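You operate a simulated robot arm through the tools that you are given. There is no shell and no other tool. Be economical: measure what you need, move in short steps, check, and stop when the job is done.

You run a simulated two-armed robot. Do the job below in one go: nothing can be reset, and whatever is moved stays where it is left.

## Task
Seat the brown spool in bay two's first seat and the 110 spool in its second seat.
Fine: it lies in the brown carton; brown lid on the packing bench meanwhile and back on the empty carton after; once both seal lamps show green, hang the pass tag on the third peg.

The check looks at the end state, three seconds after you hand in, the way a careful person would. Anything else that was tipped, shoved, dropped, spilled or broken makes it a failure. Lids that push on must go on centred and level and be pressed home; caps that screw on are set level and turned clockwise until they are tight.

## Robot
Two 6-joint arms with three-finger grippers on one trunk, on a base that drives. Base frame: it is fixed to the floor where the robot stands at the start and does not move with it; the origin is under the middle of the robot, x ahead of it, y to its left, z up; the surface under the hand at the start is at about z = 0.8. Lengths are in m, angles in degrees, forces in N, time in s.
The left shoulder is at the start at [0.04, 0.147, 1.37], the right one opposite. With the tool pointing down near the work surface each hand reaches from about 0.3 to 0.52 m from the robot's upright axis, wherever it stands, measured 20 degrees to its own side. Places, roughly: bay two first seat [0.4, 1.9, 0.9]; bay two second seat [0.5, 1.9, 0.9]; black spool, cream spool, grey spool, white spool [0.25, 1.5, 1]; blue spool [0.5, 1.5, 1]; brown lid (22x16x6 cm) [0.5, 0.1, 0.9]; green spool [0.5, 1.25, 1]; orange spool [0.5, 1.5, 1]; packing bench [0.6, 0.3, 0.8]; peg for the green tag [0.8, -0.6, 1.1]; phase panel [0.7, 1.6, 1.1]; purple spool [0.5, 1.5, 1]; red spool [0.5, 1.5, 1]; teal spool [0.5, 1.5, 1]; third peg of the tag board [0.8, -0.5, 1.1]; turntable [0.6, 0.9, 0.8]; yellow spool [0.5, 1.5, 1]. Payload 2.69 kg a hand.
The TCP of each hand is the grasp point between the finger pads, 0.029 m short of the fingertips. In the tool frame z runs along the fingers and y along their closing line. Largest opening 0.12 m; the body of the gripper starts 0.078 m behind the TCP.
Orientation is that of the tool frame in the base frame, as [roll, pitch, yaw] about the fixed x, y, z axes, in that order (R = Rz(yaw) Ry(pitch) Rx(roll)). With the fingers straight down and closing along the base's y, the tool's x points along the base's -x, its y along +y and its z along -z.

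## Interface
- The arms move only by the tool send_rows. It takes "left_rows", "right_rows" or both (then of equal length, played together; a hand with none holds still); each is one flat list of numbers, 7 for each row, row after row: the turn, a rotation vector about the tool's x, y, z in degrees, then the shift along the tool's x, y, z in m, then the opening in per cent of the stroke, from 0 (shut) to 100 (fully open). In form: [wx, wy, wz, dx, dy, dz, gripper, wx, wy, wz, dx, dy, dz, gripper, ...]. A call has 1 to 12 rows; each row is the pose to reach, as a shift and turn from the pose commanded when the call began, along the tool's axes at that moment. A row lasts 0.2 s, in which the tool goes at most 0.05 m and 8.6 degrees; a call with a longer step from one row to the next is refused whole, and so is a gripper value outside its range. A pose out of reach is approached as far as the arm can. The call stops where the force on the tool passes 40 N (or 10 N more than at its start, if that is more) or the arm is blocked; 0.2 s more then pass. Each finger halts on what it meets, pressing with about 34 N; the grip force reading is that of the motor and also rises with nothing between the fingers. The clock runs only during rows and for 0.2 s after the last one: add rows that repeat a pose to give the fingers time. The reply holds the time, the measured pose of the TCP, the force on the tool along the base axes, the opening and the grip force, in the units named above and with some noise, with the torque about the TCP (base axes, N m) and any sound that the robot's microphone picked up, and new pictures: "show" is both (left out), scene, wrist or none (wrist: the cameras of the hands that moved).
- Cameras (640 x 400 px; columns grow to the right, rows downward): "scene" is now at [0.1068, 0.0017, 1.5708]; the picture's right is [0.00, -1.00, -0.00], its down [-0.86, -0.00, -0.50] and it looks along [0.50, 0.00, -0.86] (base axes); focal length 296 px, centre (320, 200). "left" rides on the left gripper at [0.063, 0, -0.104] in its tool frame; the picture's right is [0.00, 1.00, 0.00], its down [-0.83, 0.00, -0.56] and it looks along [-0.56, 0.00, 0.83] (tool axes); focal length 275 px, centre (320, 200). "right" rides on the right gripper at [0.063, 0, -0.104] in its tool frame; the picture's right is [0.00, 1.00, 0.00], its down [-0.83, 0.00, -0.56] and it looks along [-0.56, 0.00, 0.83] (tool axes); focal length 275 px, centre (320, 200). There is no depth. A picture from a camera that has moved, and an enlarged one, comes with that camera's place and axes in the base frame and with its lens. The place of the scene camera against the robot may be out by one fixed shift of up to 0.025 m in any direction.
- lift_body(by): slides the trunk up (or, below 0, down) by that many m; the arms and the scene camera ride with it, the base frame stays. It gives what a move gives, with no picture.
- steer(legs): drives the robot by 1 to 6 legs, each [ahead, turn to the left] in m and degrees, along the robot's own axes; the way and the turn of a leg run together, so that a leg with both is an arc; at most 1.5 m and 180 degrees a leg. The arms and the cameras ride along, it lands a little off, and it stops where it bumps. It gives what a move gives, and a new picture of the scene camera.
- head_to(pan, tilt): turns the head with the scene camera to pan (to the left, within 86 degrees either way) and tilt (down, from -29 to 69), counted from straight ahead of the robot. It gives what a move gives, and a new picture of the scene camera.
- enlarge(camera, box): a new picture of the part [left, top, right, bottom] of that camera's present view, enlarged. The clock stands still meanwhile.
- close_job(): hands the job in; it is judged then, once.

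Work in short steps. Places have to be worked out from the pictures, the camera data and where the tool is seen: move nearer, look again, correct. Check each grasp and each placing, and mend what went wrong. You have 120 turns and 260 pictures in all, those below and enlarged ones among them. Open the grippers and draw the arms clear of the work before you hand the job in, unless the task says otherwise; then end with one line.

The tools are called after "Request:" by a JSON object that holds its "api" and its "payload". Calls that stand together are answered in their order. send_rows: Moves the arms, as the interface text tells. Its arguments: {"type":"object","properties":{"left_rows":{"type":"array"},"right_rows":{"type":"array"},"show":{"type":"string","enum":["both","scene","wrist","none"]}},"required":[]} The other tools are called the same way: lift_body (by) slides the trunk up or down; steer (legs) drives the base; head_to (pan, tilt) turns the head that bears the scene camera; enlarge (camera, box) takes an enlarged picture of a part of a camera's view; close_job () hands the job in.

At the start:

```text
clock: 0.0
left_ee_pos: [0.4876, 0.1025, 1.0002]
left_ee_rot: [179.9, 0.0, 180.0]
left_contact_force: [0.6, 0.2, 0.0]
left_torque: [0.02, -0.03, 0.04]
left_opening: 0.1201
left_grip_force: 0.0
right_ee_pos: [0.4348, -0.324, 1.0002]
right_ee_rot: [180.0, 0.0, -179.9]
right_contact_force: [0.0, 0.3, -0.8]
right_torque: [0.02, 0.01, -0.03]
right_opening: 0.1199
right_grip_force: 0.0
trunk travel left (down, up): [-0.497, 0.0]
robot x, y, heading: [0.0036, -0.0005, 0.2]
head pan, tilt: [0.3, 59.7]
```

scene: 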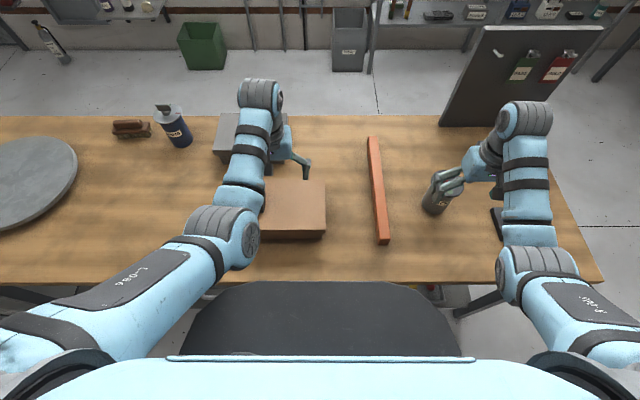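
right: 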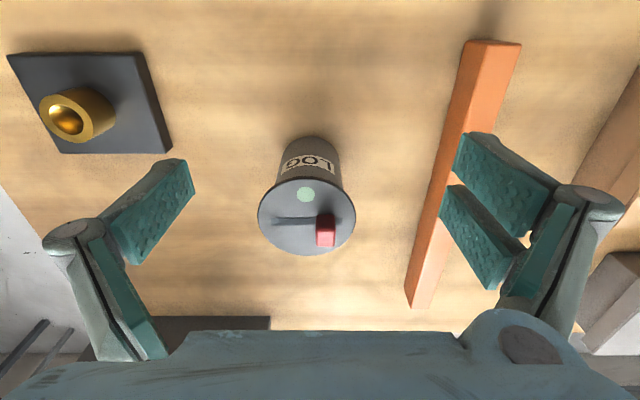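
left: 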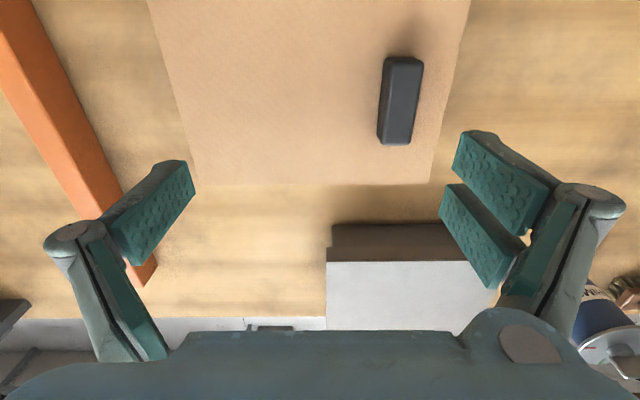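

The start pictures show the carton with its lid, a grey box and the tag board. First I look around with the head to find the bays, the spools and the tag board.

Request:
{"api": "head_to", "payload": {"pan": 70, "tilt": 30}}

Request:
{"api": "head_to", "payload": {"pan": -45, "tilt": 35}}

Request:
{"api": "head_to", "payload": {"pan": 20, "tilt": 30}}

```text
clock: 1.4
left_ee_pos: [0.486, 0.1013, 0.9998]
left_ee_rot: [-179.9, 0.0, -179.9]
left_contact_force: [-0.7, 0.4, 0.3]
left_torque: [0.03, 0.0, -0.02]
left_opening: 0.1202
left_grip_force: 0.0
right_ee_pos: [0.4358, -0.3231, 0.9994]
right_ee_rot: [-180.0, 0.1, -179.9]
right_contact_force: [0.4, -0.6, 0.2]
right_torque: [-0.03, 0.03, 0.01]
right_opening: 0.1198
right_grip_force: 0.0
trunk travel left (down, up): [-0.497, 0.0]
robot x, y, heading: [0.0002, -0.0014, -0.1]
head pan, tilt: [70.0, 30.0]
camera scene: at [0.0708, 0.0863, 1.6125], right [0.94, -0.34, 0.0], down [-0.17, -0.47, -0.87], along [0.3, 0.81, -0.5], focal length 296 px, centre (320, 200)
```

scene: 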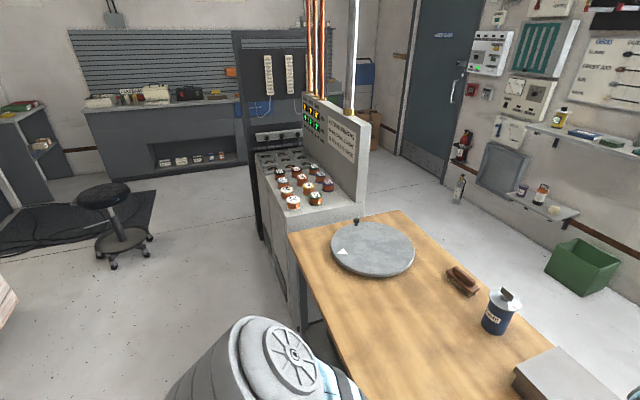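

```text
clock: 3.4
left_ee_pos: [0.4871, 0.102, 1.001]
left_ee_rot: [-179.9, 0.0, 180.0]
left_contact_force: [0.5, -0.2, -0.4]
left_torque: [0.0, 0.01, -0.01]
left_opening: 0.12
left_grip_force: 0.0
right_ee_pos: [0.4361, -0.3231, 0.9997]
right_ee_rot: [180.0, 0.0, -179.9]
right_contact_force: [1.0, 0.7, 0.0]
right_torque: [-0.01, -0.03, 0.01]
right_opening: 0.12
right_grip_force: 0.0
trunk travel left (down, up): [-0.497, 0.0]
robot x, y, heading: [-0.0031, 0.0, 0.3]
head pan, tilt: [-45.0, 35.0]
camera scene: at [0.1021, -0.0609, 1.6047], right [-0.71, -0.71, 0.0], down [-0.41, 0.41, -0.82], along [0.58, -0.58, -0.57], focal length 296 px, centre (320, 200)
```

scene: 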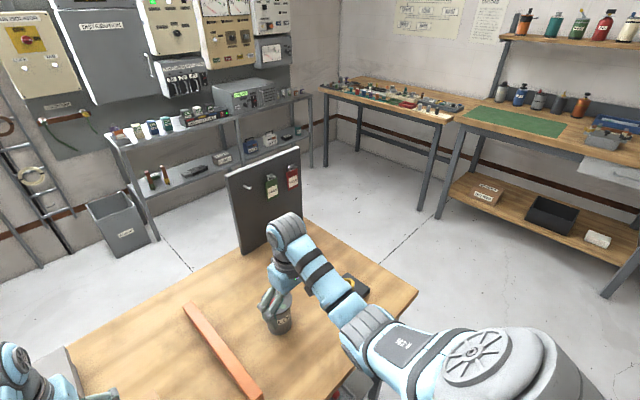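

```text
clock: 4.7
left_ee_pos: [0.4863, 0.1027, 0.9999]
left_ee_rot: [180.0, 0.0, 179.9]
left_contact_force: [0.2, 0.5, 0.4]
left_torque: [-0.01, 0.01, -0.01]
left_opening: 0.1201
left_grip_force: 0.0
right_ee_pos: [0.4354, -0.3218, 1.0]
right_ee_rot: [179.9, 0.0, -179.9]
right_contact_force: [-0.5, 0.0, 0.1]
right_torque: [-0.02, 0.0, 0.01]
right_opening: 0.1201
right_grip_force: 0.1
trunk travel left (down, up): [-0.497, 0.0]
robot x, y, heading: [-0.0011, -0.0014, 0.0]
head pan, tilt: [20.0, 30.0]
camera scene: at [0.1248, 0.0322, 1.6125], right [0.34, -0.94, 0.0], down [-0.47, -0.17, -0.87], along [0.81, 0.3, -0.5], focal length 296 px, centre (320, 200)
```

scene: 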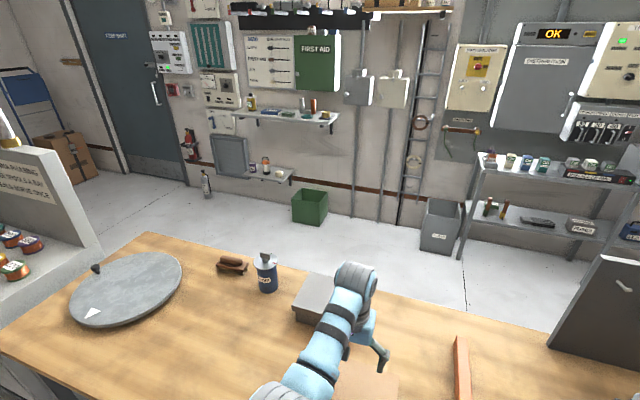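

The seal cabinet with spools is at far left. I zoom in there to read the panel and the spool labels.

Request:
{"api": "head_to", "payload": {"pan": 72, "tilt": 30}}

Request:
{"api": "enlarge", "payload": {"camera": "scene", "box": [250, 80, 400, 220]}}

Request:
{"api": "head_to", "payload": {"pan": -40, "tilt": 30}}

Request:
{"api": "enlarge", "payload": {"camera": "scene", "box": [200, 150, 340, 340]}}

```text
clock: 5.9
left_ee_pos: [0.4877, 0.102, 0.9998]
left_ee_rot: [179.9, 0.0, 179.9]
left_contact_force: [-0.4, -0.4, 0.2]
left_torque: [0.01, 0.01, 0.01]
left_opening: 0.1199
left_grip_force: 0.1
right_ee_pos: [0.4359, -0.3226, 1.0006]
right_ee_rot: [-180.0, 0.1, -179.9]
right_contact_force: [-0.4, 0.8, -0.1]
right_torque: [-0.02, 0.01, 0.0]
right_opening: 0.1199
right_grip_force: 0.1
trunk travel left (down, up): [-0.497, 0.0]
robot x, y, heading: [0.0017, -0.0017, -0.1]
head pan, tilt: [72.0, 30.0]
camera scene: at [0.0678, 0.0873, 1.6126], right [0.95, -0.31, 0.0], down [-0.16, -0.48, -0.87], along [0.27, 0.82, -0.5], focal length 296 px, centre (320, 200)
```

scene: 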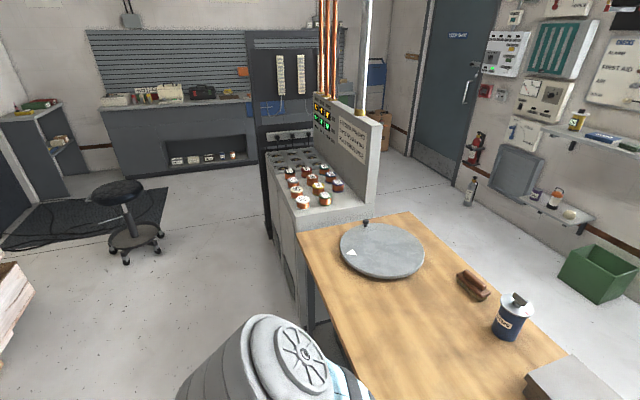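

```text
2.86 times, centred on (325, 150) of scene
camera zoom: at [0.0678, 0.0873, 1.6126], right [0.95, -0.31, 0.0], down [-0.16, -0.48, -0.87], along [0.27, 0.82, -0.5], focal length 846 px, centre (306, 343)
```

zoom: 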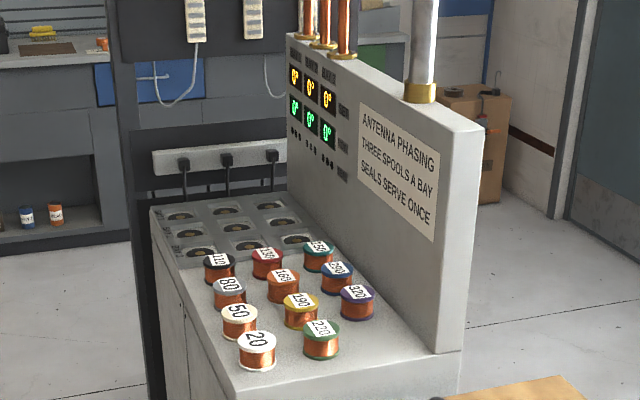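

```text
clock: 7.8
left_ee_pos: [0.4867, 0.1023, 0.9998]
left_ee_rot: [-179.9, 0.0, -180.0]
left_contact_force: [-0.5, 0.5, -0.8]
left_torque: [0.01, -0.01, 0.02]
left_opening: 0.1198
left_grip_force: 0.0
right_ee_pos: [0.4367, -0.3225, 0.9999]
right_ee_rot: [-180.0, 0.0, -179.9]
right_contact_force: [0.1, 0.5, 0.2]
right_torque: [0.01, -0.01, -0.02]
right_opening: 0.1202
right_grip_force: 0.0
trunk travel left (down, up): [-0.497, 0.0]
robot x, y, heading: [0.0003, -0.0001, 0.2]
head pan, tilt: [-40.0, 30.0]
camera scene: at [0.1091, -0.0567, 1.6125], right [-0.64, -0.77, 0.0], down [-0.38, 0.32, -0.87], along [0.66, -0.56, -0.5], focal length 296 px, centre (320, 200)
```

scene: 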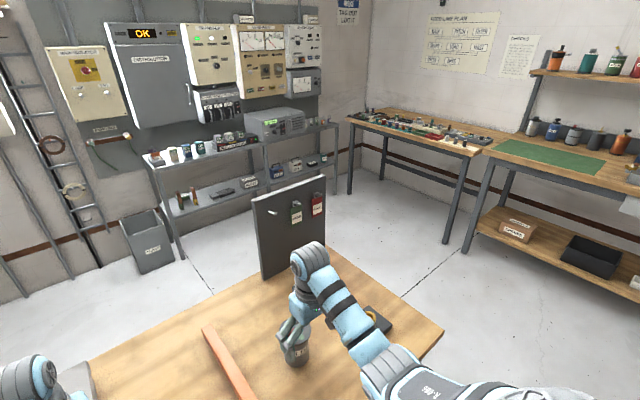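

```text
2.11 times, centred on (270, 245) of scene
camera zoom: at [0.1091, -0.0567, 1.6125], right [-0.64, -0.77, 0.0], down [-0.38, 0.32, -0.87], along [0.66, -0.56, -0.5], focal length 623 px, centre (425, 105)
```

zoom: 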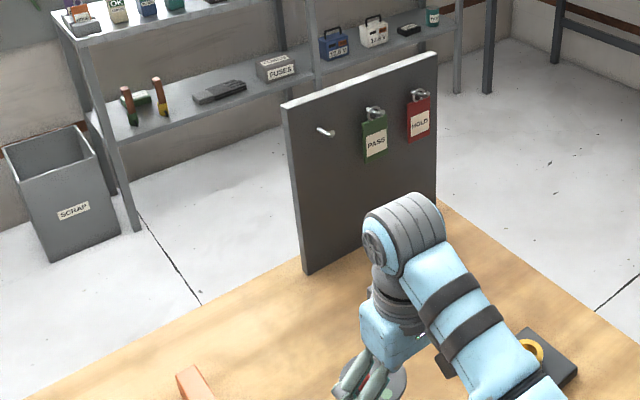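

The black spool is labelled 110, so the brown one must be in the carton; the empty left peg on the board is the third. I move the left hand over the lid's dark handle, which I put at about (0.475, 0.157).

Request:
{"api": "send_rows", "payload": {"left_rows": [0, 0, 0, 0.006, 0.028, 0, 50, 0, 0, 0, 0.012, 0.055, 0, 50, 0, 0, 0, 0.012, 0.055, 0, 50], "show": "wrist"}}

Request:
{"api": "head_to", "payload": {"pan": 5, "tilt": 55}}

```text
clock: 8.6
left_ee_pos: [0.4732, 0.1584, 0.9997]
left_ee_rot: [179.9, 0.0, -179.9]
left_contact_force: [0.5, -0.2, -0.1]
left_torque: [0.02, 0.01, -0.03]
left_opening: 0.06
left_grip_force: 0.1
right_ee_pos: [0.4357, -0.3252, 1.0008]
right_ee_rot: [-179.9, -0.1, -179.9]
right_contact_force: [-0.8, -0.1, 0.7]
right_torque: [0.04, -0.02, 0.01]
right_opening: 0.1203
right_grip_force: 0.0
trunk travel left (down, up): [-0.497, 0.0]
robot x, y, heading: [0.0018, 0.0008, 0.0]
head pan, tilt: [-40.0, 30.0]
camera left: at [0.4098, 0.1581, 1.1053], right [0.0, 1.0, 0.0], down [0.83, 0.0, 0.56], along [0.56, 0.0, -0.83], focal length 275 px, centre (320, 200)
```

left: 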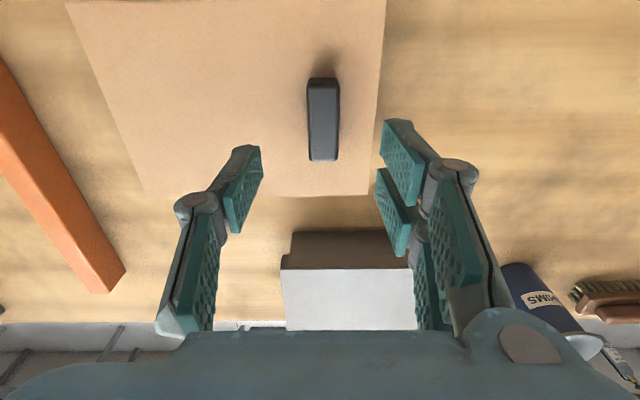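

```text
clock: 9.7
left_ee_pos: [0.4735, 0.1584, 1.0013]
left_ee_rot: [-180.0, 0.0, -179.9]
left_contact_force: [0.5, 0.1, 0.3]
left_torque: [0.02, 0.04, -0.01]
left_opening: 0.06
left_grip_force: 0.1
right_ee_pos: [0.4362, -0.3224, 0.9997]
right_ee_rot: [-180.0, 0.0, -179.9]
right_contact_force: [0.2, -0.1, 0.3]
right_torque: [0.0, 0.01, -0.03]
right_opening: 0.1199
right_grip_force: 0.0
trunk travel left (down, up): [-0.497, 0.0]
robot x, y, heading: [-0.0003, 0.0002, 0.2]
head pan, tilt: [5.0, 55.0]
camera scene: at [0.1115, 0.0078, 1.5765], right [0.09, -1.0, 0.0], down [-0.82, -0.07, -0.57], along [0.57, 0.05, -0.82], focal length 296 px, centre (320, 200)
```

scene: 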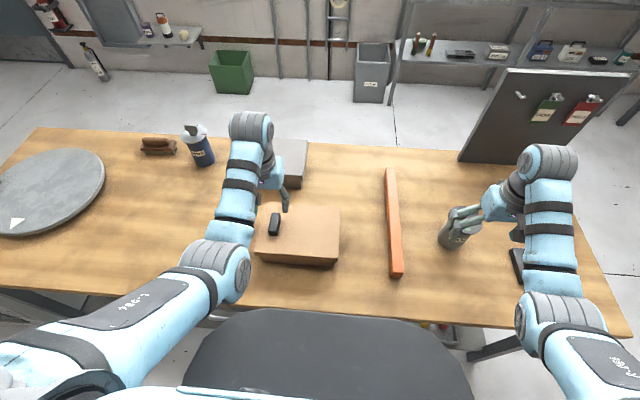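

Handle top is near z 0.90 at (0.474, 0.159), lid top about 0.88. I lower the hand in steps so the fingertips stop just above the lid, and look.

Request:
{"api": "send_rows", "payload": {"left_rows": [0, 0, 0, 0, 0, 0.04, 50, 0, 0, 0, 0, 0.001, 0.075, 50, 0, 0, 0, 0, 0.001, 0.085, 50, 0, 0, 0, 0, 0.001, 0.09, 50], "show": "wrist"}}

```text
clock: 10.7
left_ee_pos: [0.474, 0.1612, 0.9094]
left_ee_rot: [180.0, 0.0, -179.9]
left_contact_force: [0.3, 0.2, -0.5]
left_torque: [-0.01, 0.0, 0.0]
left_opening: 0.0599
left_grip_force: 0.2
right_ee_pos: [0.4359, -0.3235, 0.9987]
right_ee_rot: [180.0, 0.0, -179.9]
right_contact_force: [-0.1, 0.2, -0.2]
right_torque: [0.03, 0.0, 0.03]
right_opening: 0.12
right_grip_force: 0.1
trunk travel left (down, up): [-0.497, 0.0]
robot x, y, heading: [0.0013, 0.0011, 0.2]
head pan, tilt: [5.0, 55.0]
camera left: at [0.4107, 0.1604, 1.0141], right [0.0, 1.0, 0.0], down [0.83, 0.0, 0.56], along [0.56, 0.0, -0.83], focal length 275 px, centre (320, 200)
```

left: 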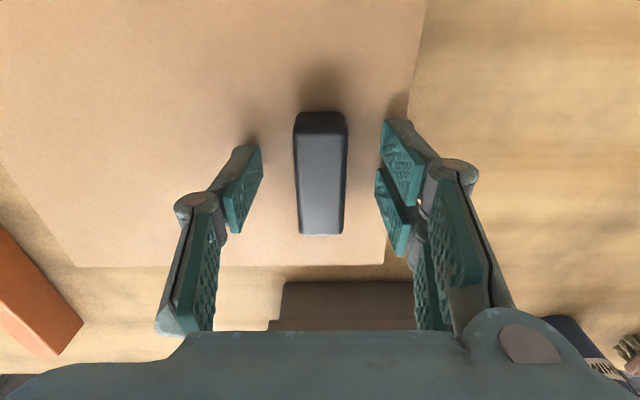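

The fingers straddle the handle just above the lid. I lower 4 mm and close.

Request:
{"api": "send_rows", "payload": {"left_rows": [0, 0, 0, 0, 0, 0.004, 50, 0, 0, 0, 0, 0, 0.004, 0, 0, 0, 0, 0, 0, 0.004, 0, 0, 0, 0, 0, 0, 0.004, 0], "show": "wrist"}}

```text
clock: 11.7
left_ee_pos: [0.4736, 0.1586, 0.9069]
left_ee_rot: [-180.0, 0.2, 180.0]
left_contact_force: [0.9, 2.6, 16.6]
left_torque: [0.11, -0.17, 0.28]
left_opening: 0.023
left_grip_force: 34.4
right_ee_pos: [0.4343, -0.3225, 1.0001]
right_ee_rot: [180.0, 0.2, -179.9]
right_contact_force: [0.3, 0.0, 0.1]
right_torque: [0.01, -0.02, 0.0]
right_opening: 0.12
right_grip_force: 0.0
trunk travel left (down, up): [-0.497, 0.0]
robot x, y, heading: [-0.0016, -0.0024, 0.1]
head pan, tilt: [5.0, 55.0]
camera left: at [0.4096, 0.1591, 1.0116], right [0.0, 1.0, 0.0], down [0.83, 0.0, 0.56], along [0.56, 0.0, -0.83], focal length 275 px, centre (320, 200)
```

left: 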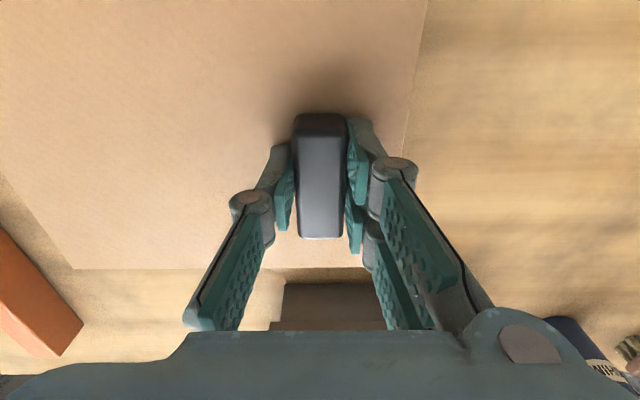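

Handle gripped at 23 mm, fingertips on the lid (seated pose x 0.4736, y 0.159, z 0.907). I lift straight up.

Request:
{"api": "send_rows", "payload": {"left_rows": [0, 0, 0, 0, 0, -0.005, 0, 0, 0, 0, 0, 0, -0.015, 0, 0, 0, 0, 0, 0, -0.035, 0, 0, 0, 0, 0, 0, -0.06, 0, 0, 0, 0, 0, 0, -0.1, 0, 0, 0, 0, 0, 0, -0.14, 0]}}

```text
clock: 13.1
left_ee_pos: [0.4866, 0.1535, 1.0349]
left_ee_rot: [180.0, 0.0, -179.9]
left_contact_force: [0.2, 0.2, -0.2]
left_torque: [0.05, 0.03, 0.0]
left_opening: 0.023
left_grip_force: 33.9
left hand out of reach, approached as far as the arm can: row 6
right_ee_pos: [0.4362, -0.3233, 0.999]
right_ee_rot: [180.0, 0.1, -179.9]
right_contact_force: [-0.9, -0.3, -0.3]
right_torque: [-0.04, -0.01, -0.01]
right_opening: 0.1198
right_grip_force: 0.1
trunk travel left (down, up): [-0.497, 0.0]
robot x, y, heading: [0.0001, 0.0004, 0.2]
head pan, tilt: [5.0, 55.0]
camera scene: at [0.1119, 0.0073, 1.5765], right [0.09, -1.0, 0.0], down [-0.82, -0.07, -0.57], along [0.57, 0.05, -0.82], focal length 296 px, centre (320, 200)
camera left: at [0.4239, 0.1539, 1.1396], right [0.0, 1.0, 0.0], down [0.83, 0.0, 0.56], along [0.56, 0.0, -0.83], focal length 275 px, centre (320, 200)
```

scene: 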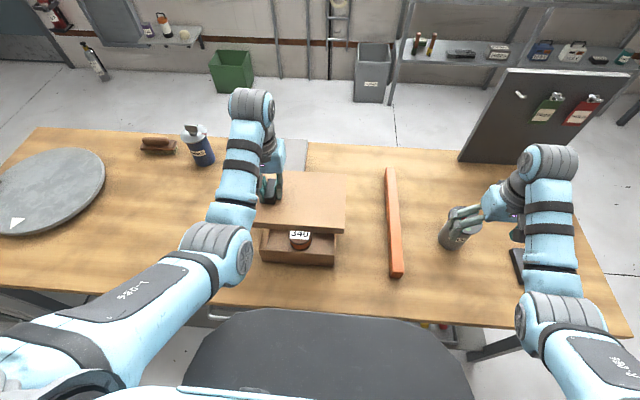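
left: 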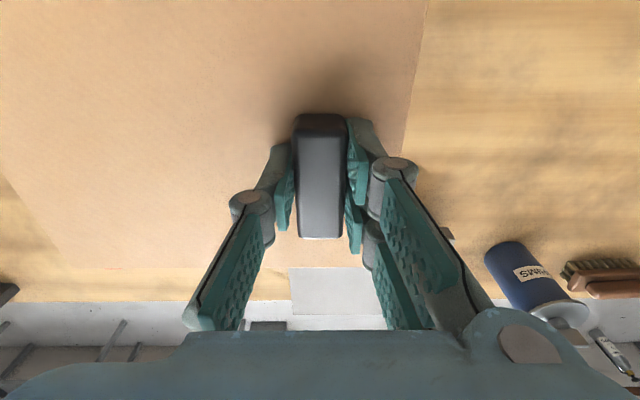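

The lid is off level, and the brown "340" spool shows in the carton. I carry the lid to the free bench area left of the carton, handle to about (0.40, 0.40).

Request:
{"api": "send_rows", "payload": {"left_rows": [0, 0, 0, 0.015, 0.04, 0.01, 0, 0, 0, 0, 0.03, 0.08, 0.02, 0, 0, 0, 0, 0.045, 0.12, 0.03, 0, 0, 0, 0, 0.06, 0.16, 0.03, 0, 0, 0, 0, 0.075, 0.2, 0.03, 0, 0, 0, 0, 0.08, 0.245, 0.03, 0]}}

```text
clock: 14.5
left_ee_pos: [0.4084, 0.4039, 1.004]
left_ee_rot: [-180.0, -0.1, -179.9]
left_contact_force: [-0.6, 0.8, 0.3]
left_torque: [-0.03, 0.02, -0.01]
left_opening: 0.023
left_grip_force: 34.2
left hand out of reach, approached as far as the arm can: row 1, 2, 3, 4
right_ee_pos: [0.4357, -0.3204, 1.0015]
right_ee_rot: [-179.9, 0.0, -179.9]
right_contact_force: [-0.3, 0.0, 0.0]
right_torque: [0.01, -0.01, 0.01]
right_opening: 0.12
right_grip_force: 0.0
trunk travel left (down, up): [-0.497, 0.0]
robot x, y, heading: [0.0012, -0.0013, -0.1]
head pan, tilt: [5.0, 55.0]
camera scene: at [0.1114, 0.01, 1.5765], right [0.09, -1.0, 0.0], down [-0.82, -0.07, -0.57], along [0.57, 0.05, -0.82], focal length 296 px, centre (320, 200)
camera left: at [0.345, 0.4043, 1.1088], right [0.0, 1.0, 0.0], down [0.83, 0.0, 0.56], along [0.56, 0.0, -0.83], focal length 275 px, centre (320, 200)
```

scene: 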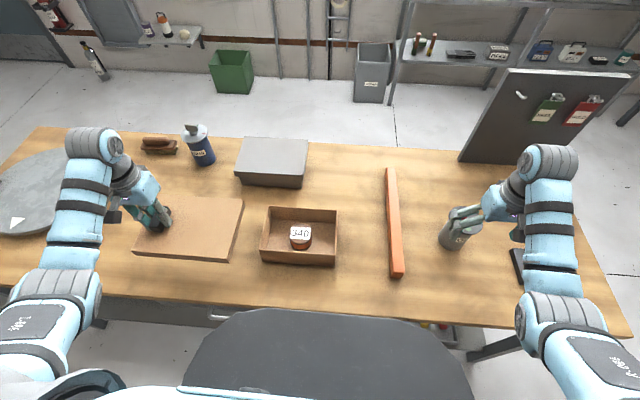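
left: 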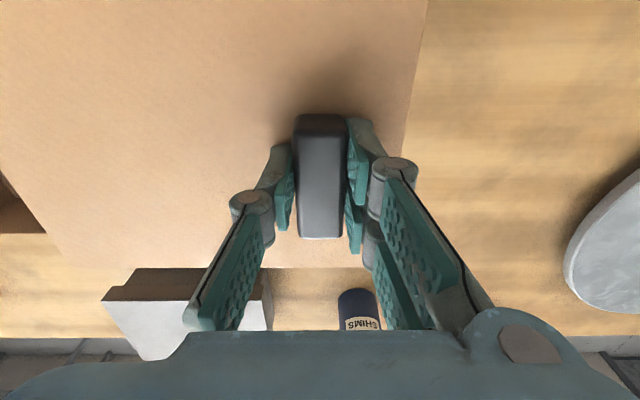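

The carton is open with the spool at its centre. I shift 1 cm further left and lower most of the way to the bench.

Request:
{"api": "send_rows", "payload": {"left_rows": [0, 0, 0, 0, 0.01, 0.03, 0, 0, 0, 0, 0, 0.012, 0.06, 0, 0, 0, 0, 0, 0.012, 0.09, 0, 0, 0, 0, 0, 0.012, 0.105, 0]}}

```text
clock: 15.5
left_ee_pos: [0.4092, 0.4113, 0.8993]
left_ee_rot: [180.0, 0.1, -180.0]
left_contact_force: [0.0, -0.3, -0.4]
left_torque: [0.03, 0.0, -0.03]
left_opening: 0.0229
left_grip_force: 33.8
right_ee_pos: [0.4357, -0.3224, 0.9983]
right_ee_rot: [-180.0, 0.1, -179.9]
right_contact_force: [-0.8, 0.3, -0.2]
right_torque: [-0.02, -0.03, -0.03]
right_opening: 0.1203
right_grip_force: 0.1
trunk travel left (down, up): [-0.497, 0.0]
robot x, y, heading: [0.0028, -0.0031, 0.1]
head pan, tilt: [5.0, 55.0]
camera scene: at [0.1118, 0.0075, 1.5765], right [0.09, -1.0, 0.0], down [-0.82, -0.07, -0.57], along [0.57, 0.05, -0.82], focal length 296 px, centre (320, 200)
camera left: at [0.3455, 0.4117, 1.0035], right [0.0, 1.0, 0.0], down [0.83, 0.0, 0.56], along [0.56, 0.0, -0.83], focal length 275 px, centre (320, 200)
```

scene: 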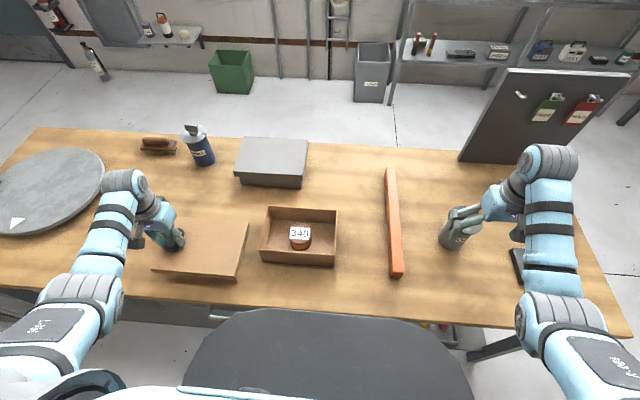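
left: 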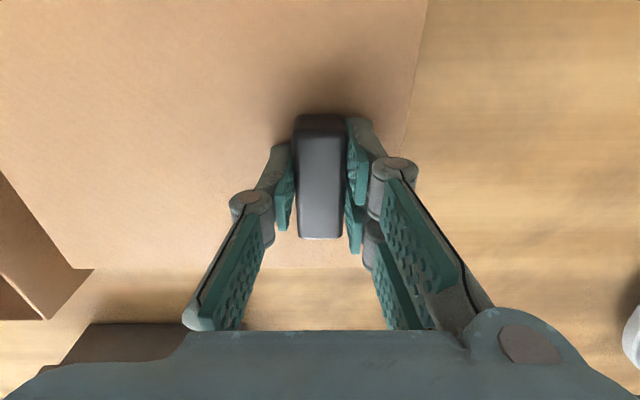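

Gap to the carton is clear. I lower in small steps until contact with the bench.

Request:
{"api": "send_rows", "payload": {"left_rows": [0, 0, 0, 0, 0, 0.007, 0, 0, 0, 0, 0, 0, 0.014, 0, 0, 0, 0, 0, 0, 0.02, 0, 0, 0, 0, 0, 0, 0.026, 0, 0, 0, 0, 0, 0, 0.032, 0, 0, 0, 0, 0, 0, 0.038, 0, 0, 0, 0, 0, 0, 0.044, 0, 0, 0, 0, 0, 0, 0.05, 0, 0, 0, 0, 0, 0, 0.056, 0], "show": "scene"}}

```text
clock: 17.4
left_ee_pos: [0.4088, 0.412, 0.8525]
left_ee_rot: [179.6, 0.6, -180.0]
left_contact_force: [-6.4, -5.7, 24.7]
left_torque: [-0.34, 0.71, -0.11]
left_opening: 0.023
left_grip_force: 34.5
right_ee_pos: [0.4319, -0.3249, 0.9996]
right_ee_rot: [179.8, 0.2, 180.0]
right_contact_force: [0.5, 0.2, -0.5]
right_torque: [0.02, 0.0, -0.01]
right_opening: 0.1202
right_grip_force: 0.0
trunk travel left (down, up): [-0.497, 0.0]
robot x, y, heading: [-0.0033, -0.0001, -0.1]
head pan, tilt: [5.0, 55.0]
stopped in row 9 (left hand): the force on the tool passed its limit at 50 N (the readings are from after the stop); the commanded pose is now the measured one
camera scene: at [0.106, 0.0034, 1.5769], right [0.09, -1.0, 0.0], down [-0.81, -0.07, -0.58], along [0.57, 0.05, -0.82], focal length 296 px, centre (320, 200)
```

scene: 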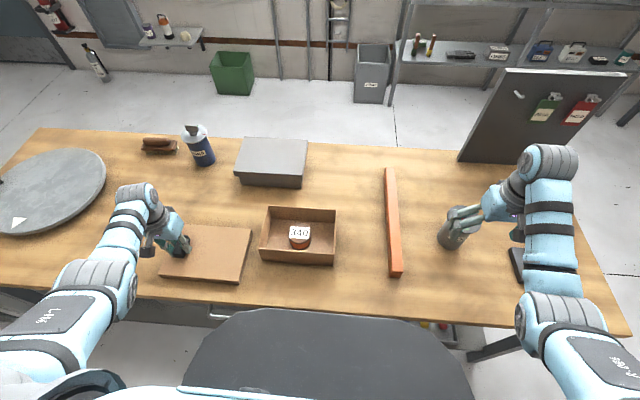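

The lid is down on the bench (TCP z 0.8525). I open and withdraw upward, then head toward the carton.

Request:
{"api": "send_rows", "payload": {"left_rows": [0, 0, 0, 0, 0, 0, 25, 0, 0, 0, 0, 0, 0, 50, 0, 0, 0, 0, 0, 0, 50, 0, 0, 0, 0, 0, -0.04, 50, 0, 0, 0, 0, 0, -0.08, 50, 0, 0, 0, 0, 0, -0.12, 50, 0, 0, 0, 0, 0, -0.15, 50], "show": "none"}}

Request:
{"api": "send_rows", "payload": {"left_rows": [0, 0, 0, -0.01, -0.045, 0, 50, 0, 0, 0, -0.02, -0.09, 0, 50, 0, 0, 0, -0.03, -0.135, 0, 50, 0, 0, 0, -0.04, -0.18, 0, 50, 0, 0, 0, -0.05, -0.225, 0, 50, 0, 0, 0, -0.06, -0.27, 0, 50, 0, 0, 0, -0.06, -0.31, 0, 50]}}

```text
clock: 19.0
left_ee_pos: [0.409, 0.4126, 1.0034]
left_ee_rot: [179.7, 0.4, 179.9]
left_contact_force: [-0.4, -0.4, 0.2]
left_torque: [0.05, 0.01, 0.01]
left_opening: 0.0599
left_grip_force: 0.1
right_ee_pos: [0.4359, -0.3224, 0.9995]
right_ee_rot: [-180.0, 0.1, -179.8]
right_contact_force: [-0.1, -0.1, -0.5]
right_torque: [0.0, 0.0, 0.0]
right_opening: 0.12
right_grip_force: 0.0
trunk travel left (down, up): [-0.497, 0.0]
robot x, y, heading: [0.0003, 0.0008, 0.2]
head pan, tilt: [5.0, 55.0]
```

```text
clock: 20.6
left_ee_pos: [0.4711, 0.103, 0.9981]
left_ee_rot: [179.6, 0.5, -179.8]
left_contact_force: [1.8, -0.9, 0.5]
left_torque: [0.04, -0.01, -0.03]
left_opening: 0.0597
left_grip_force: 0.1
right_ee_pos: [0.4359, -0.3243, 1.0]
right_ee_rot: [180.0, -0.1, -179.8]
right_contact_force: [-0.8, -0.9, -0.5]
right_torque: [0.01, -0.01, 0.0]
right_opening: 0.1199
right_grip_force: 0.0
trunk travel left (down, up): [-0.497, 0.0]
robot x, y, heading: [0.0001, 0.0008, -0.1]
head pan, tilt: [5.0, 55.0]
camera scene: at [0.1113, 0.0058, 1.5765], right [0.09, -1.0, 0.0], down [-0.82, -0.07, -0.57], along [0.57, 0.05, -0.82], focal length 296 px, centre (320, 200)
camera left: at [0.4071, 0.1024, 1.101], right [0.0, 1.0, 0.01], down [0.83, -0.01, 0.56], along [0.56, 0.0, -0.83], focal length 275 px, centre (320, 200)
```

scene: 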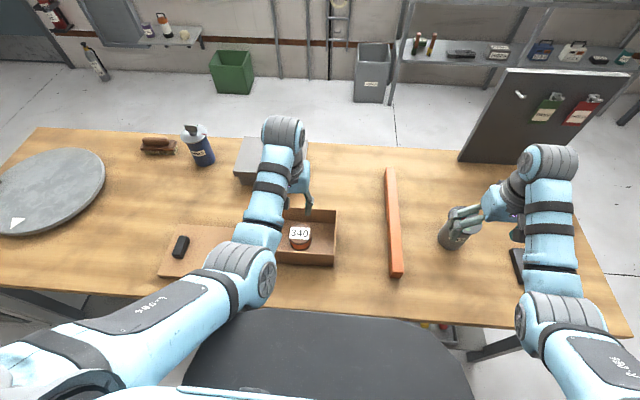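
left: 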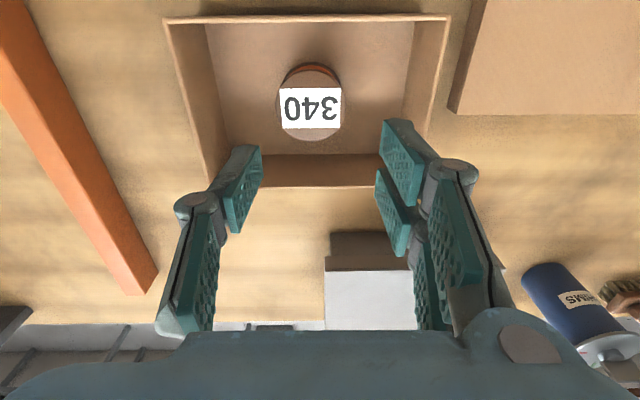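

The 340 spool stands upright at about (0.478, 0.094), flange about 59 mm. I open wider, centre over it and descend to z 0.92 for a closer look.

Request:
{"api": "send_rows", "payload": {"left_rows": [0, 0, 0, -0.006, -0.009, 0, 85, 0, 0, 0, -0.006, -0.009, 0.035, 85, 0, 0, 0, -0.006, -0.009, 0.07, 85, 0, 0, 0, -0.006, -0.009, 0.078, 85], "show": "wrist"}}

```text
clock: 21.6
left_ee_pos: [0.4779, 0.0965, 0.9177]
left_ee_rot: [179.7, 0.3, -180.0]
left_contact_force: [0.3, 0.3, 0.2]
left_torque: [0.01, 0.02, 0.02]
left_opening: 0.1019
left_grip_force: 0.1
right_ee_pos: [0.4354, -0.3227, 0.9995]
right_ee_rot: [-180.0, 0.0, -179.9]
right_contact_force: [0.3, 0.4, 1.2]
right_torque: [0.01, 0.03, 0.01]
right_opening: 0.1201
right_grip_force: 0.0
trunk travel left (down, up): [-0.497, 0.0]
robot x, y, heading: [0.0044, 0.0009, 0.0]
head pan, tilt: [5.0, 55.0]
camera left: at [0.4138, 0.0956, 1.0224], right [0.0, 1.0, 0.01], down [0.83, -0.01, 0.56], along [0.56, 0.0, -0.83], focal length 275 px, centre (320, 200)
```

left: 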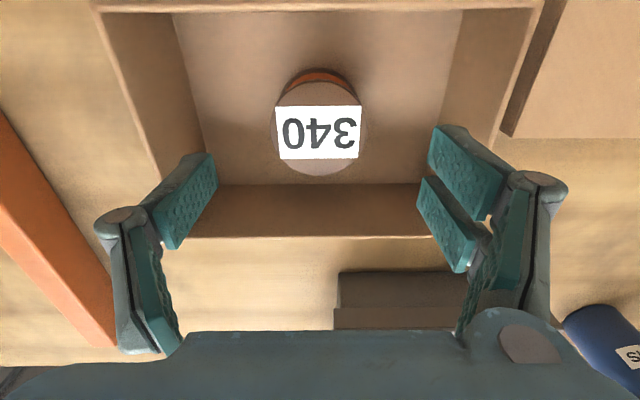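

Triangulated: spool top z 0.853 at (0.476, 0.095), so it's 5 cm tall. I lower to TCP z 0.842 and close gently.

Request:
{"api": "send_rows", "payload": {"left_rows": [0, 0, 0, 0.002, -0.001, 0.04, 85, 0, 0, 0, 0.002, -0.001, 0.065, 85, 0, 0, 0, 0.002, -0.001, 0.0757, 85, 0, 0, 0, 0.002, -0.001, 0.0757, 40, 0, 0, 0, 0.002, -0.001, 0.0757, 35, 0, 0, 0, 0.002, -0.001, 0.0757, 35], "show": "wrist"}}

```text
clock: 23.0
left_ee_pos: [0.4702, 0.0992, 0.8506]
left_ee_rot: [179.8, 0.4, -179.9]
left_contact_force: [0.3, -0.1, 0.1]
left_torque: [0.0, 0.03, 0.0]
left_opening: 0.0629
left_grip_force: 34.2
left hand out of reach, approached as far as the arm can: row 2, 3, 4, 5, 6
right_ee_pos: [0.4363, -0.3224, 0.9994]
right_ee_rot: [-180.0, 0.0, -179.9]
right_contact_force: [1.2, -0.8, -0.7]
right_torque: [0.03, -0.01, 0.01]
right_opening: 0.1199
right_grip_force: 0.1
trunk travel left (down, up): [-0.497, 0.0]
robot x, y, heading: [0.001, -0.0005, -0.0]
head pan, tilt: [5.0, 55.0]
camera left: at [0.4063, 0.0977, 0.9548], right [0.0, 1.0, 0.01], down [0.83, -0.01, 0.56], along [0.56, 0.0, -0.83], focal length 275 px, centre (320, 200)
```

left: 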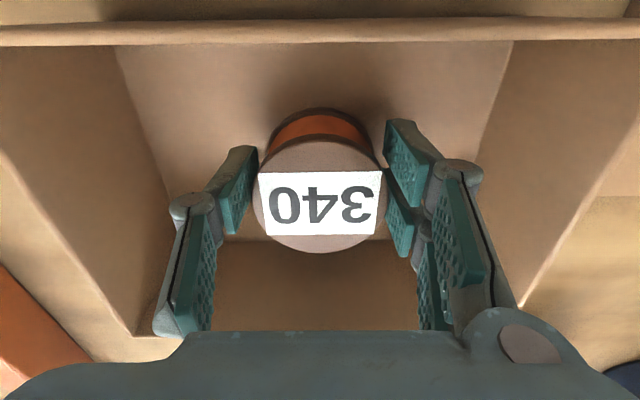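

The arm hit its reach limit, a bit high and 6 mm short. I reopen, raise, lower the trunk 8 cm, and redo the grasp.

Request:
{"api": "send_rows", "payload": {"left_rows": [0, 0, 0, 0, 0, 0, 60, 0, 0, 0, 0, 0, 0, 85, 0, 0, 0, 0, 0, -0.04, 85, 0, 0, 0, 0, 0, -0.08, 85, 0, 0, 0, 0, 0, -0.12, 85], "right_rows": [0, 0, 0, 0, 0, -0.02, 100, 0, 0, 0, 0, 0, -0.04, 100, 0, 0, 0, 0, 0, -0.04, 100, 0, 0, 0, 0, 0, -0.04, 100, 0, 0, 0, 0, 0, -0.04, 100], "show": "none"}}

Request:
{"api": "lift_body", "payload": {"by": -0.08}}

```text
clock: 24.2
left_ee_pos: [0.4703, 0.1001, 0.9694]
left_ee_rot: [179.8, 0.3, -179.9]
left_contact_force: [-0.6, 0.8, 0.2]
left_torque: [-0.02, 0.0, 0.0]
left_opening: 0.102
left_grip_force: 0.1
right_ee_pos: [0.4511, -0.3297, 1.017]
right_ee_rot: [-180.0, 0.0, -179.9]
right_contact_force: [0.1, 0.0, -1.3]
right_torque: [0.02, 0.02, 0.02]
right_opening: 0.1198
right_grip_force: 0.0
right hand out of reach, approached as far as the arm can: row 1, 2, 3, 4, 5
trunk travel left (down, up): [-0.497, 0.0]
robot x, y, heading: [0.0036, 0.0002, -0.2]
head pan, tilt: [5.0, 55.0]
```

```text
clock: 25.4
left_ee_pos: [0.4701, 0.098, 0.8892]
left_ee_rot: [179.8, 0.3, 180.0]
left_contact_force: [-0.2, -1.3, 0.9]
left_torque: [0.0, 0.02, -0.01]
left_opening: 0.1019
left_grip_force: 0.1
right_ee_pos: [0.4507, -0.329, 0.9381]
right_ee_rot: [179.9, 0.0, -179.9]
right_contact_force: [-0.4, 0.2, 0.1]
right_torque: [0.01, 0.0, -0.01]
right_opening: 0.12
right_grip_force: 0.0
trunk travel left (down, up): [-0.417, 0.08]
robot x, y, heading: [0.0048, 0.0003, 0.2]
head pan, tilt: [5.0, 55.0]
```

Now the left hand is at z 0.889; go to (0.476, 0.095, 0.840) and look before closing.

Request:
{"api": "send_rows", "payload": {"left_rows": [0, 0, 0, -0.006, -0.003, 0.02, 85, 0, 0, 0, -0.006, -0.003, 0.04, 85, 0, 0, 0, -0.006, -0.003, 0.049, 85]}}

```text
clock: 26.2
left_ee_pos: [0.4779, 0.0968, 0.8398]
left_ee_rot: [179.7, 0.5, -179.9]
left_contact_force: [-0.1, 0.5, -0.3]
left_torque: [0.02, -0.02, -0.02]
left_opening: 0.1021
left_grip_force: 0.0
right_ee_pos: [0.4504, -0.3313, 0.9386]
right_ee_rot: [180.0, 0.0, -179.9]
right_contact_force: [0.8, -0.4, -0.4]
right_torque: [-0.02, 0.01, 0.01]
right_opening: 0.1199
right_grip_force: 0.1
trunk travel left (down, up): [-0.417, 0.08]
robot x, y, heading: [-0.0016, -0.0015, 0.3]
head pan, tilt: [5.0, 55.0]
camera scene: at [0.1114, 0.0079, 1.4972], right [0.09, -1.0, 0.0], down [-0.82, -0.07, -0.57], along [0.57, 0.05, -0.82], focal length 296 px, centre (320, 200)
camera left: at [0.4137, 0.0962, 0.9444], right [0.0, 1.0, 0.01], down [0.83, -0.01, 0.56], along [0.56, 0.0, -0.83], focal length 275 px, centre (320, 200)
```

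scene: 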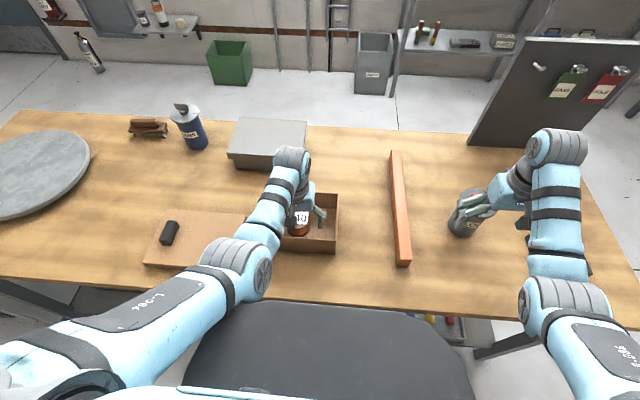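
left: 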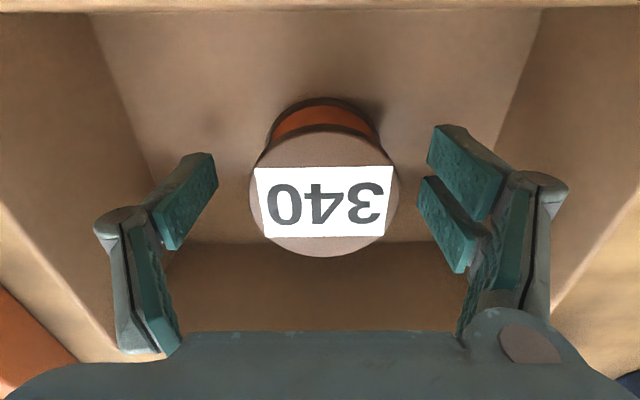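

Flange spans x 0.4465–0.506, so its centre (0.476, 0.097) matches the TCP. Close on it.

Request:
{"api": "send_rows", "payload": {"left_rows": [0, 0, 0, 0.001, 0.001, 0, 60, 0, 0, 0, 0.001, 0.001, 0, 40, 0, 0, 0, 0.001, 0.001, 0, 40, 0, 0, 0, 0.001, 0.001, 0, 40], "show": "wrist"}}

```text
clock: 27.2
left_ee_pos: [0.4759, 0.0971, 0.8404]
left_ee_rot: [179.6, 0.4, -180.0]
left_contact_force: [-0.2, -0.1, 0.8]
left_torque: [0.07, -0.06, -0.02]
left_opening: 0.0627
left_grip_force: 33.9
right_ee_pos: [0.4509, -0.3306, 0.9381]
right_ee_rot: [180.0, -0.1, -179.9]
right_contact_force: [-0.9, -0.1, -0.2]
right_torque: [-0.03, 0.0, -0.02]
right_opening: 0.1199
right_grip_force: 0.0
trunk travel left (down, up): [-0.417, 0.08]
robot x, y, heading: [0.0011, 0.0, -0.0]
head pan, tilt: [5.0, 55.0]
camera left: at [0.4124, 0.0975, 0.9442], right [0.0, 1.0, 0.01], down [0.83, -0.01, 0.56], along [0.56, 0.0, -0.83], focal length 275 px, centre (320, 200)
```

left: 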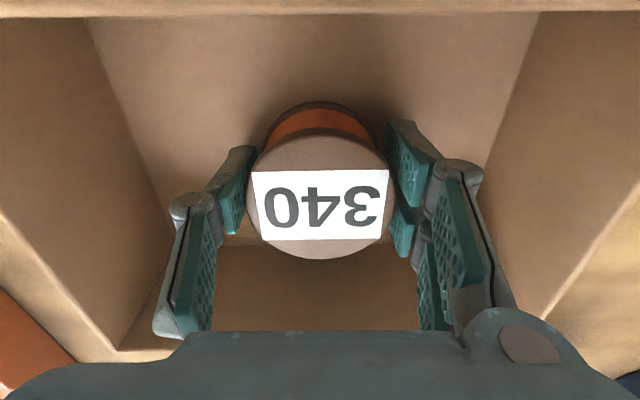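

The spool is held at 63 mm. I lift it out, raise the right hand, then raise the trunk again.

Request:
{"api": "send_rows", "payload": {"left_rows": [0, 0, 0, 0.001, 0, -0.03, 40, 0, 0, 0, 0.001, 0, -0.07, 40, 0, 0, 0, 0.001, 0, -0.11, 40, 0, 0, 0, 0.03, 0, -0.14, 40, 0, 0, 0, 0.06, 0, -0.16, 40], "right_rows": [0, 0, 0, 0, 0, -0.03, 100, 0, 0, 0, 0, 0, -0.06, 100, 0, 0, 0, 0.02, 0, -0.08, 100, 0, 0, 0, 0.05, 0, -0.08, 100, 0, 0, 0, 0.06, 0, -0.08, 100], "show": "none"}}

Request:
{"api": "lift_body", "payload": {"by": 0.08}}

Request:
{"api": "head_to", "payload": {"pan": 0, "tilt": 69}}

Request:
{"api": "head_to", "payload": {"pan": 80, "tilt": 45}}

```text
clock: 28.4
left_ee_pos: [0.4611, 0.1007, 0.9521]
left_ee_rot: [178.2, 1.9, -178.8]
left_contact_force: [-0.5, -0.1, -1.2]
left_torque: [0.01, -0.01, 0.0]
left_opening: 0.0629
left_grip_force: 34.0
left hand out of reach, approached as far as the arm can: row 4, 5
right_ee_pos: [0.4689, -0.3522, 0.9627]
right_ee_rot: [179.9, 0.0, -179.9]
right_contact_force: [-0.1, 0.3, 0.5]
right_torque: [0.03, -0.02, -0.02]
right_opening: 0.1202
right_grip_force: 0.0
right hand out of reach, approached as far as the arm can: row 1, 2, 3, 4, 5
trunk travel left (down, up): [-0.417, 0.08]
robot x, y, heading: [0.0039, 0.0005, 0.1]
head pan, tilt: [5.0, 55.0]
```

```text
clock: 29.6
left_ee_pos: [0.458, 0.1038, 1.0242]
left_ee_rot: [177.9, 1.1, -178.6]
left_contact_force: [-0.1, -0.4, -1.6]
left_torque: [-0.02, 0.01, -0.01]
left_opening: 0.0628
left_grip_force: 34.0
right_ee_pos: [0.4701, -0.3531, 1.0428]
right_ee_rot: [-179.9, 0.0, -179.9]
right_contact_force: [0.1, -0.4, -0.1]
right_torque: [0.03, -0.01, -0.02]
right_opening: 0.12
right_grip_force: 0.1
trunk travel left (down, up): [-0.497, 0.0]
robot x, y, heading: [0.0047, -0.0022, -0.0]
head pan, tilt: [5.0, 55.0]
```

```text
clock: 30.3
left_ee_pos: [0.4569, 0.1052, 1.0234]
left_ee_rot: [177.8, 0.9, -178.6]
left_contact_force: [0.2, -0.6, -0.8]
left_torque: [-0.02, 0.0, 0.0]
left_opening: 0.0627
left_grip_force: 34.1
right_ee_pos: [0.469, -0.3521, 1.0428]
right_ee_rot: [179.9, 0.0, -179.9]
right_contact_force: [0.6, -0.2, 0.8]
right_torque: [0.01, 0.02, -0.02]
right_opening: 0.12
right_grip_force: 0.1
trunk travel left (down, up): [-0.497, 0.0]
robot x, y, heading: [0.0008, -0.0018, 0.0]
head pan, tilt: [0.0, 68.8]
camera scene: at [0.0961, 0.0014, 1.5611], right [0.0, -1.0, 0.0], down [-0.93, 0.0, -0.36], along [0.36, 0.0, -0.93], focal length 296 px, centre (320, 200)
```

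scene: 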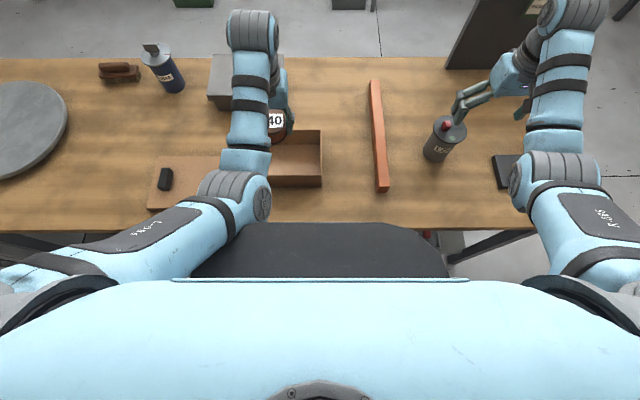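

```text
clock: 31.9
left_ee_pos: [0.4563, 0.106, 1.0217]
left_ee_rot: [177.8, 0.8, -178.6]
left_contact_force: [-1.0, -0.4, -1.3]
left_torque: [0.01, 0.0, -0.01]
left_opening: 0.0628
left_grip_force: 34.1
right_ee_pos: [0.4697, -0.3515, 1.0413]
right_ee_rot: [179.9, 0.0, -179.9]
right_contact_force: [-0.1, 0.1, 0.0]
right_torque: [-0.01, -0.02, 0.03]
right_opening: 0.12
right_grip_force: 0.1
trunk travel left (down, up): [-0.497, 0.0]
robot x, y, heading: [-0.002, 0.0026, -0.1]
head pan, tilt: [80.0, 45.0]
camera scene: at [0.0543, 0.0815, 1.5899], right [0.98, -0.17, 0.0], down [-0.12, -0.7, -0.71], along [0.12, 0.7, -0.71], focal length 296 px, centre (320, 200)
```

scene: 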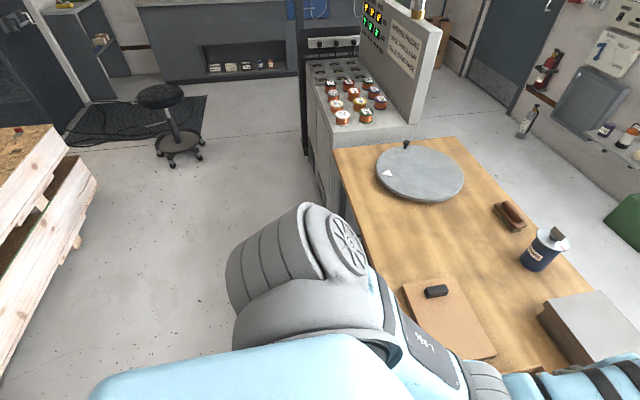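

The cabinet stands left at about x 0.27–0.7, y 1.2–2.1, with the bench flush to it. I turn left past 90°, drive out and along, staying clear of the bench, and look on the way.

Request:
{"api": "steer", "payload": {"legs": [[0, 110], [0.85, 0], [0, -20], [0.5, 0]]}}

Request:
{"api": "head_to", "payload": {"pan": -30, "tilt": 40}}

```text
clock: 44.5
left_ee_pos: [-0.3628, 1.7452, 1.0219]
left_ee_rot: [177.8, 0.8, -90.0]
left_contact_force: [-0.7, 0.0, -1.6]
left_torque: [0.0, 0.02, -0.03]
left_opening: 0.0626
left_grip_force: 34.7
right_ee_pos: [0.0972, 1.7475, 1.0434]
right_ee_rot: [180.0, 0.1, -91.3]
right_contact_force: [0.4, 0.0, -0.2]
right_torque: [0.04, -0.02, -0.01]
right_opening: 0.12
right_grip_force: 0.1
trunk travel left (down, up): [-0.497, 0.0]
robot x, y, heading: [-0.2678, 1.2937, 88.5]
head pan, tilt: [80.0, 45.0]
camera scene: at [-0.327, 1.3244, 1.59], right [0.2, 0.98, 0.0], down [0.69, -0.14, -0.71], along [-0.69, 0.14, -0.71], focal length 296 px, centre (320, 200)
```

scene: 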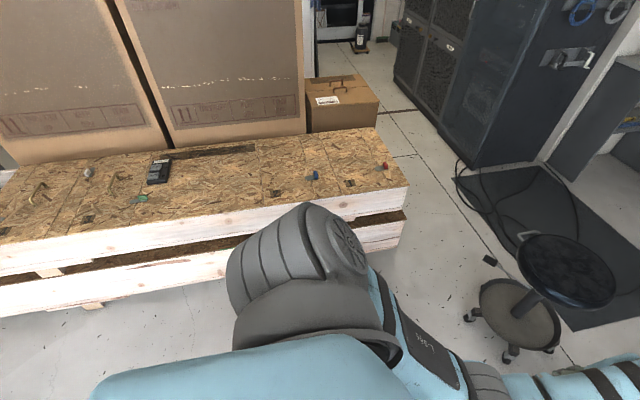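

```text
clock: 46.4
left_ee_pos: [-0.3654, 1.7479, 1.0202]
left_ee_rot: [177.4, 0.7, -89.7]
left_contact_force: [0.2, -0.3, -1.6]
left_torque: [-0.04, 0.03, 0.02]
left_opening: 0.0626
left_grip_force: 33.8
right_ee_pos: [0.0957, 1.7488, 1.0423]
right_ee_rot: [180.0, 0.1, -91.4]
right_contact_force: [-0.4, -1.2, 0.2]
right_torque: [0.03, 0.03, 0.02]
right_opening: 0.1203
right_grip_force: 0.0
trunk travel left (down, up): [-0.497, 0.0]
robot x, y, heading: [-0.2661, 1.2875, 88.4]
head pan, tilt: [-30.0, 40.0]
camera scene: at [-0.203, 1.3839, 1.5972], right [0.85, -0.52, 0.0], down [-0.33, -0.55, -0.77], along [0.4, 0.65, -0.64], focal length 296 px, centre (320, 200)
```

scene: 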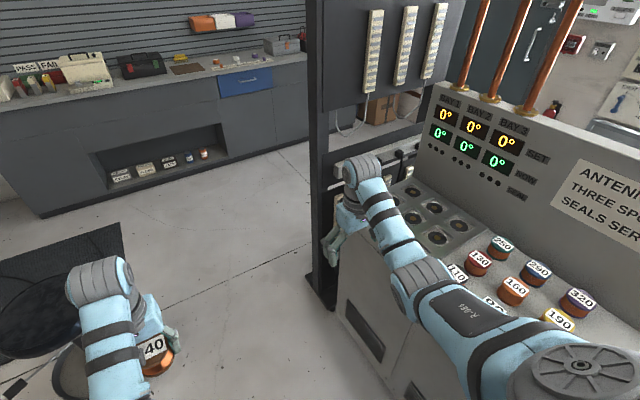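

The cabinet's 3×3 seats are visible, and the panel shows bay 1..3 from far to near. I zoom on the seats and panel.

Request:
{"api": "enlarge", "payload": {"camera": "scene", "box": [360, 60, 600, 260]}}

Request:
{"api": "steer", "payload": {"legs": [[0.3, 0], [0, -45]]}}

```text
2.00 times, centred on (480, 160) of scene
camera zoom: at [-0.203, 1.3839, 1.5972], right [0.85, -0.52, 0.0], down [-0.33, -0.55, -0.77], along [0.4, 0.65, -0.64], focal length 592 px, centre (0, 280)
```

zoom: 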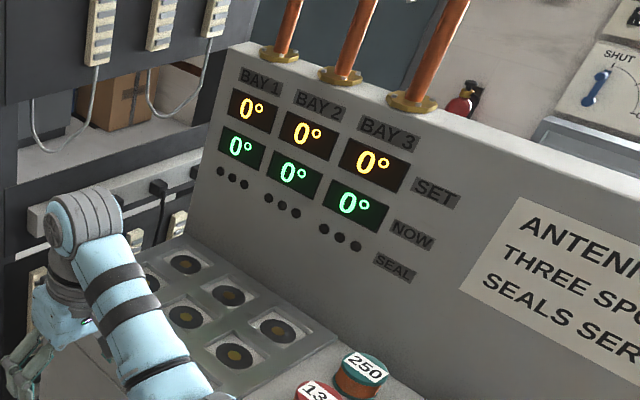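

```text
clock: 50.6
left_ee_pos: [0.0127, 1.9706, 1.0203]
left_ee_rot: [177.4, 0.5, -137.4]
left_contact_force: [-0.2, -0.2, -1.8]
left_torque: [0.0, 0.01, 0.0]
left_opening: 0.0627
left_grip_force: 33.7
right_ee_pos: [0.3243, 1.6297, 1.0432]
right_ee_rot: [179.9, -0.1, -139.1]
right_contact_force: [-0.1, 0.3, 0.3]
right_torque: [0.02, 0.01, -0.02]
right_opening: 0.1201
right_grip_force: 0.0
trunk travel left (down, up): [-0.497, 0.0]
robot x, y, heading: [-0.2594, 1.5917, 40.8]
head pan, tilt: [-30.0, 40.0]
camera scene: at [-0.1416, 1.62, 1.5972], right [0.19, -0.98, 0.0], down [-0.63, -0.12, -0.77], along [0.75, 0.14, -0.64], focal length 296 px, centre (320, 200)
```

scene: 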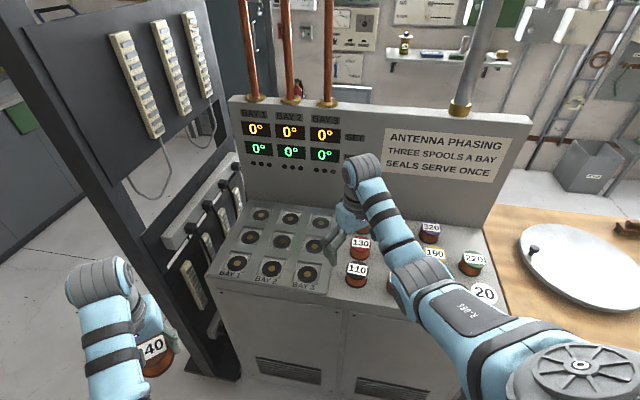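

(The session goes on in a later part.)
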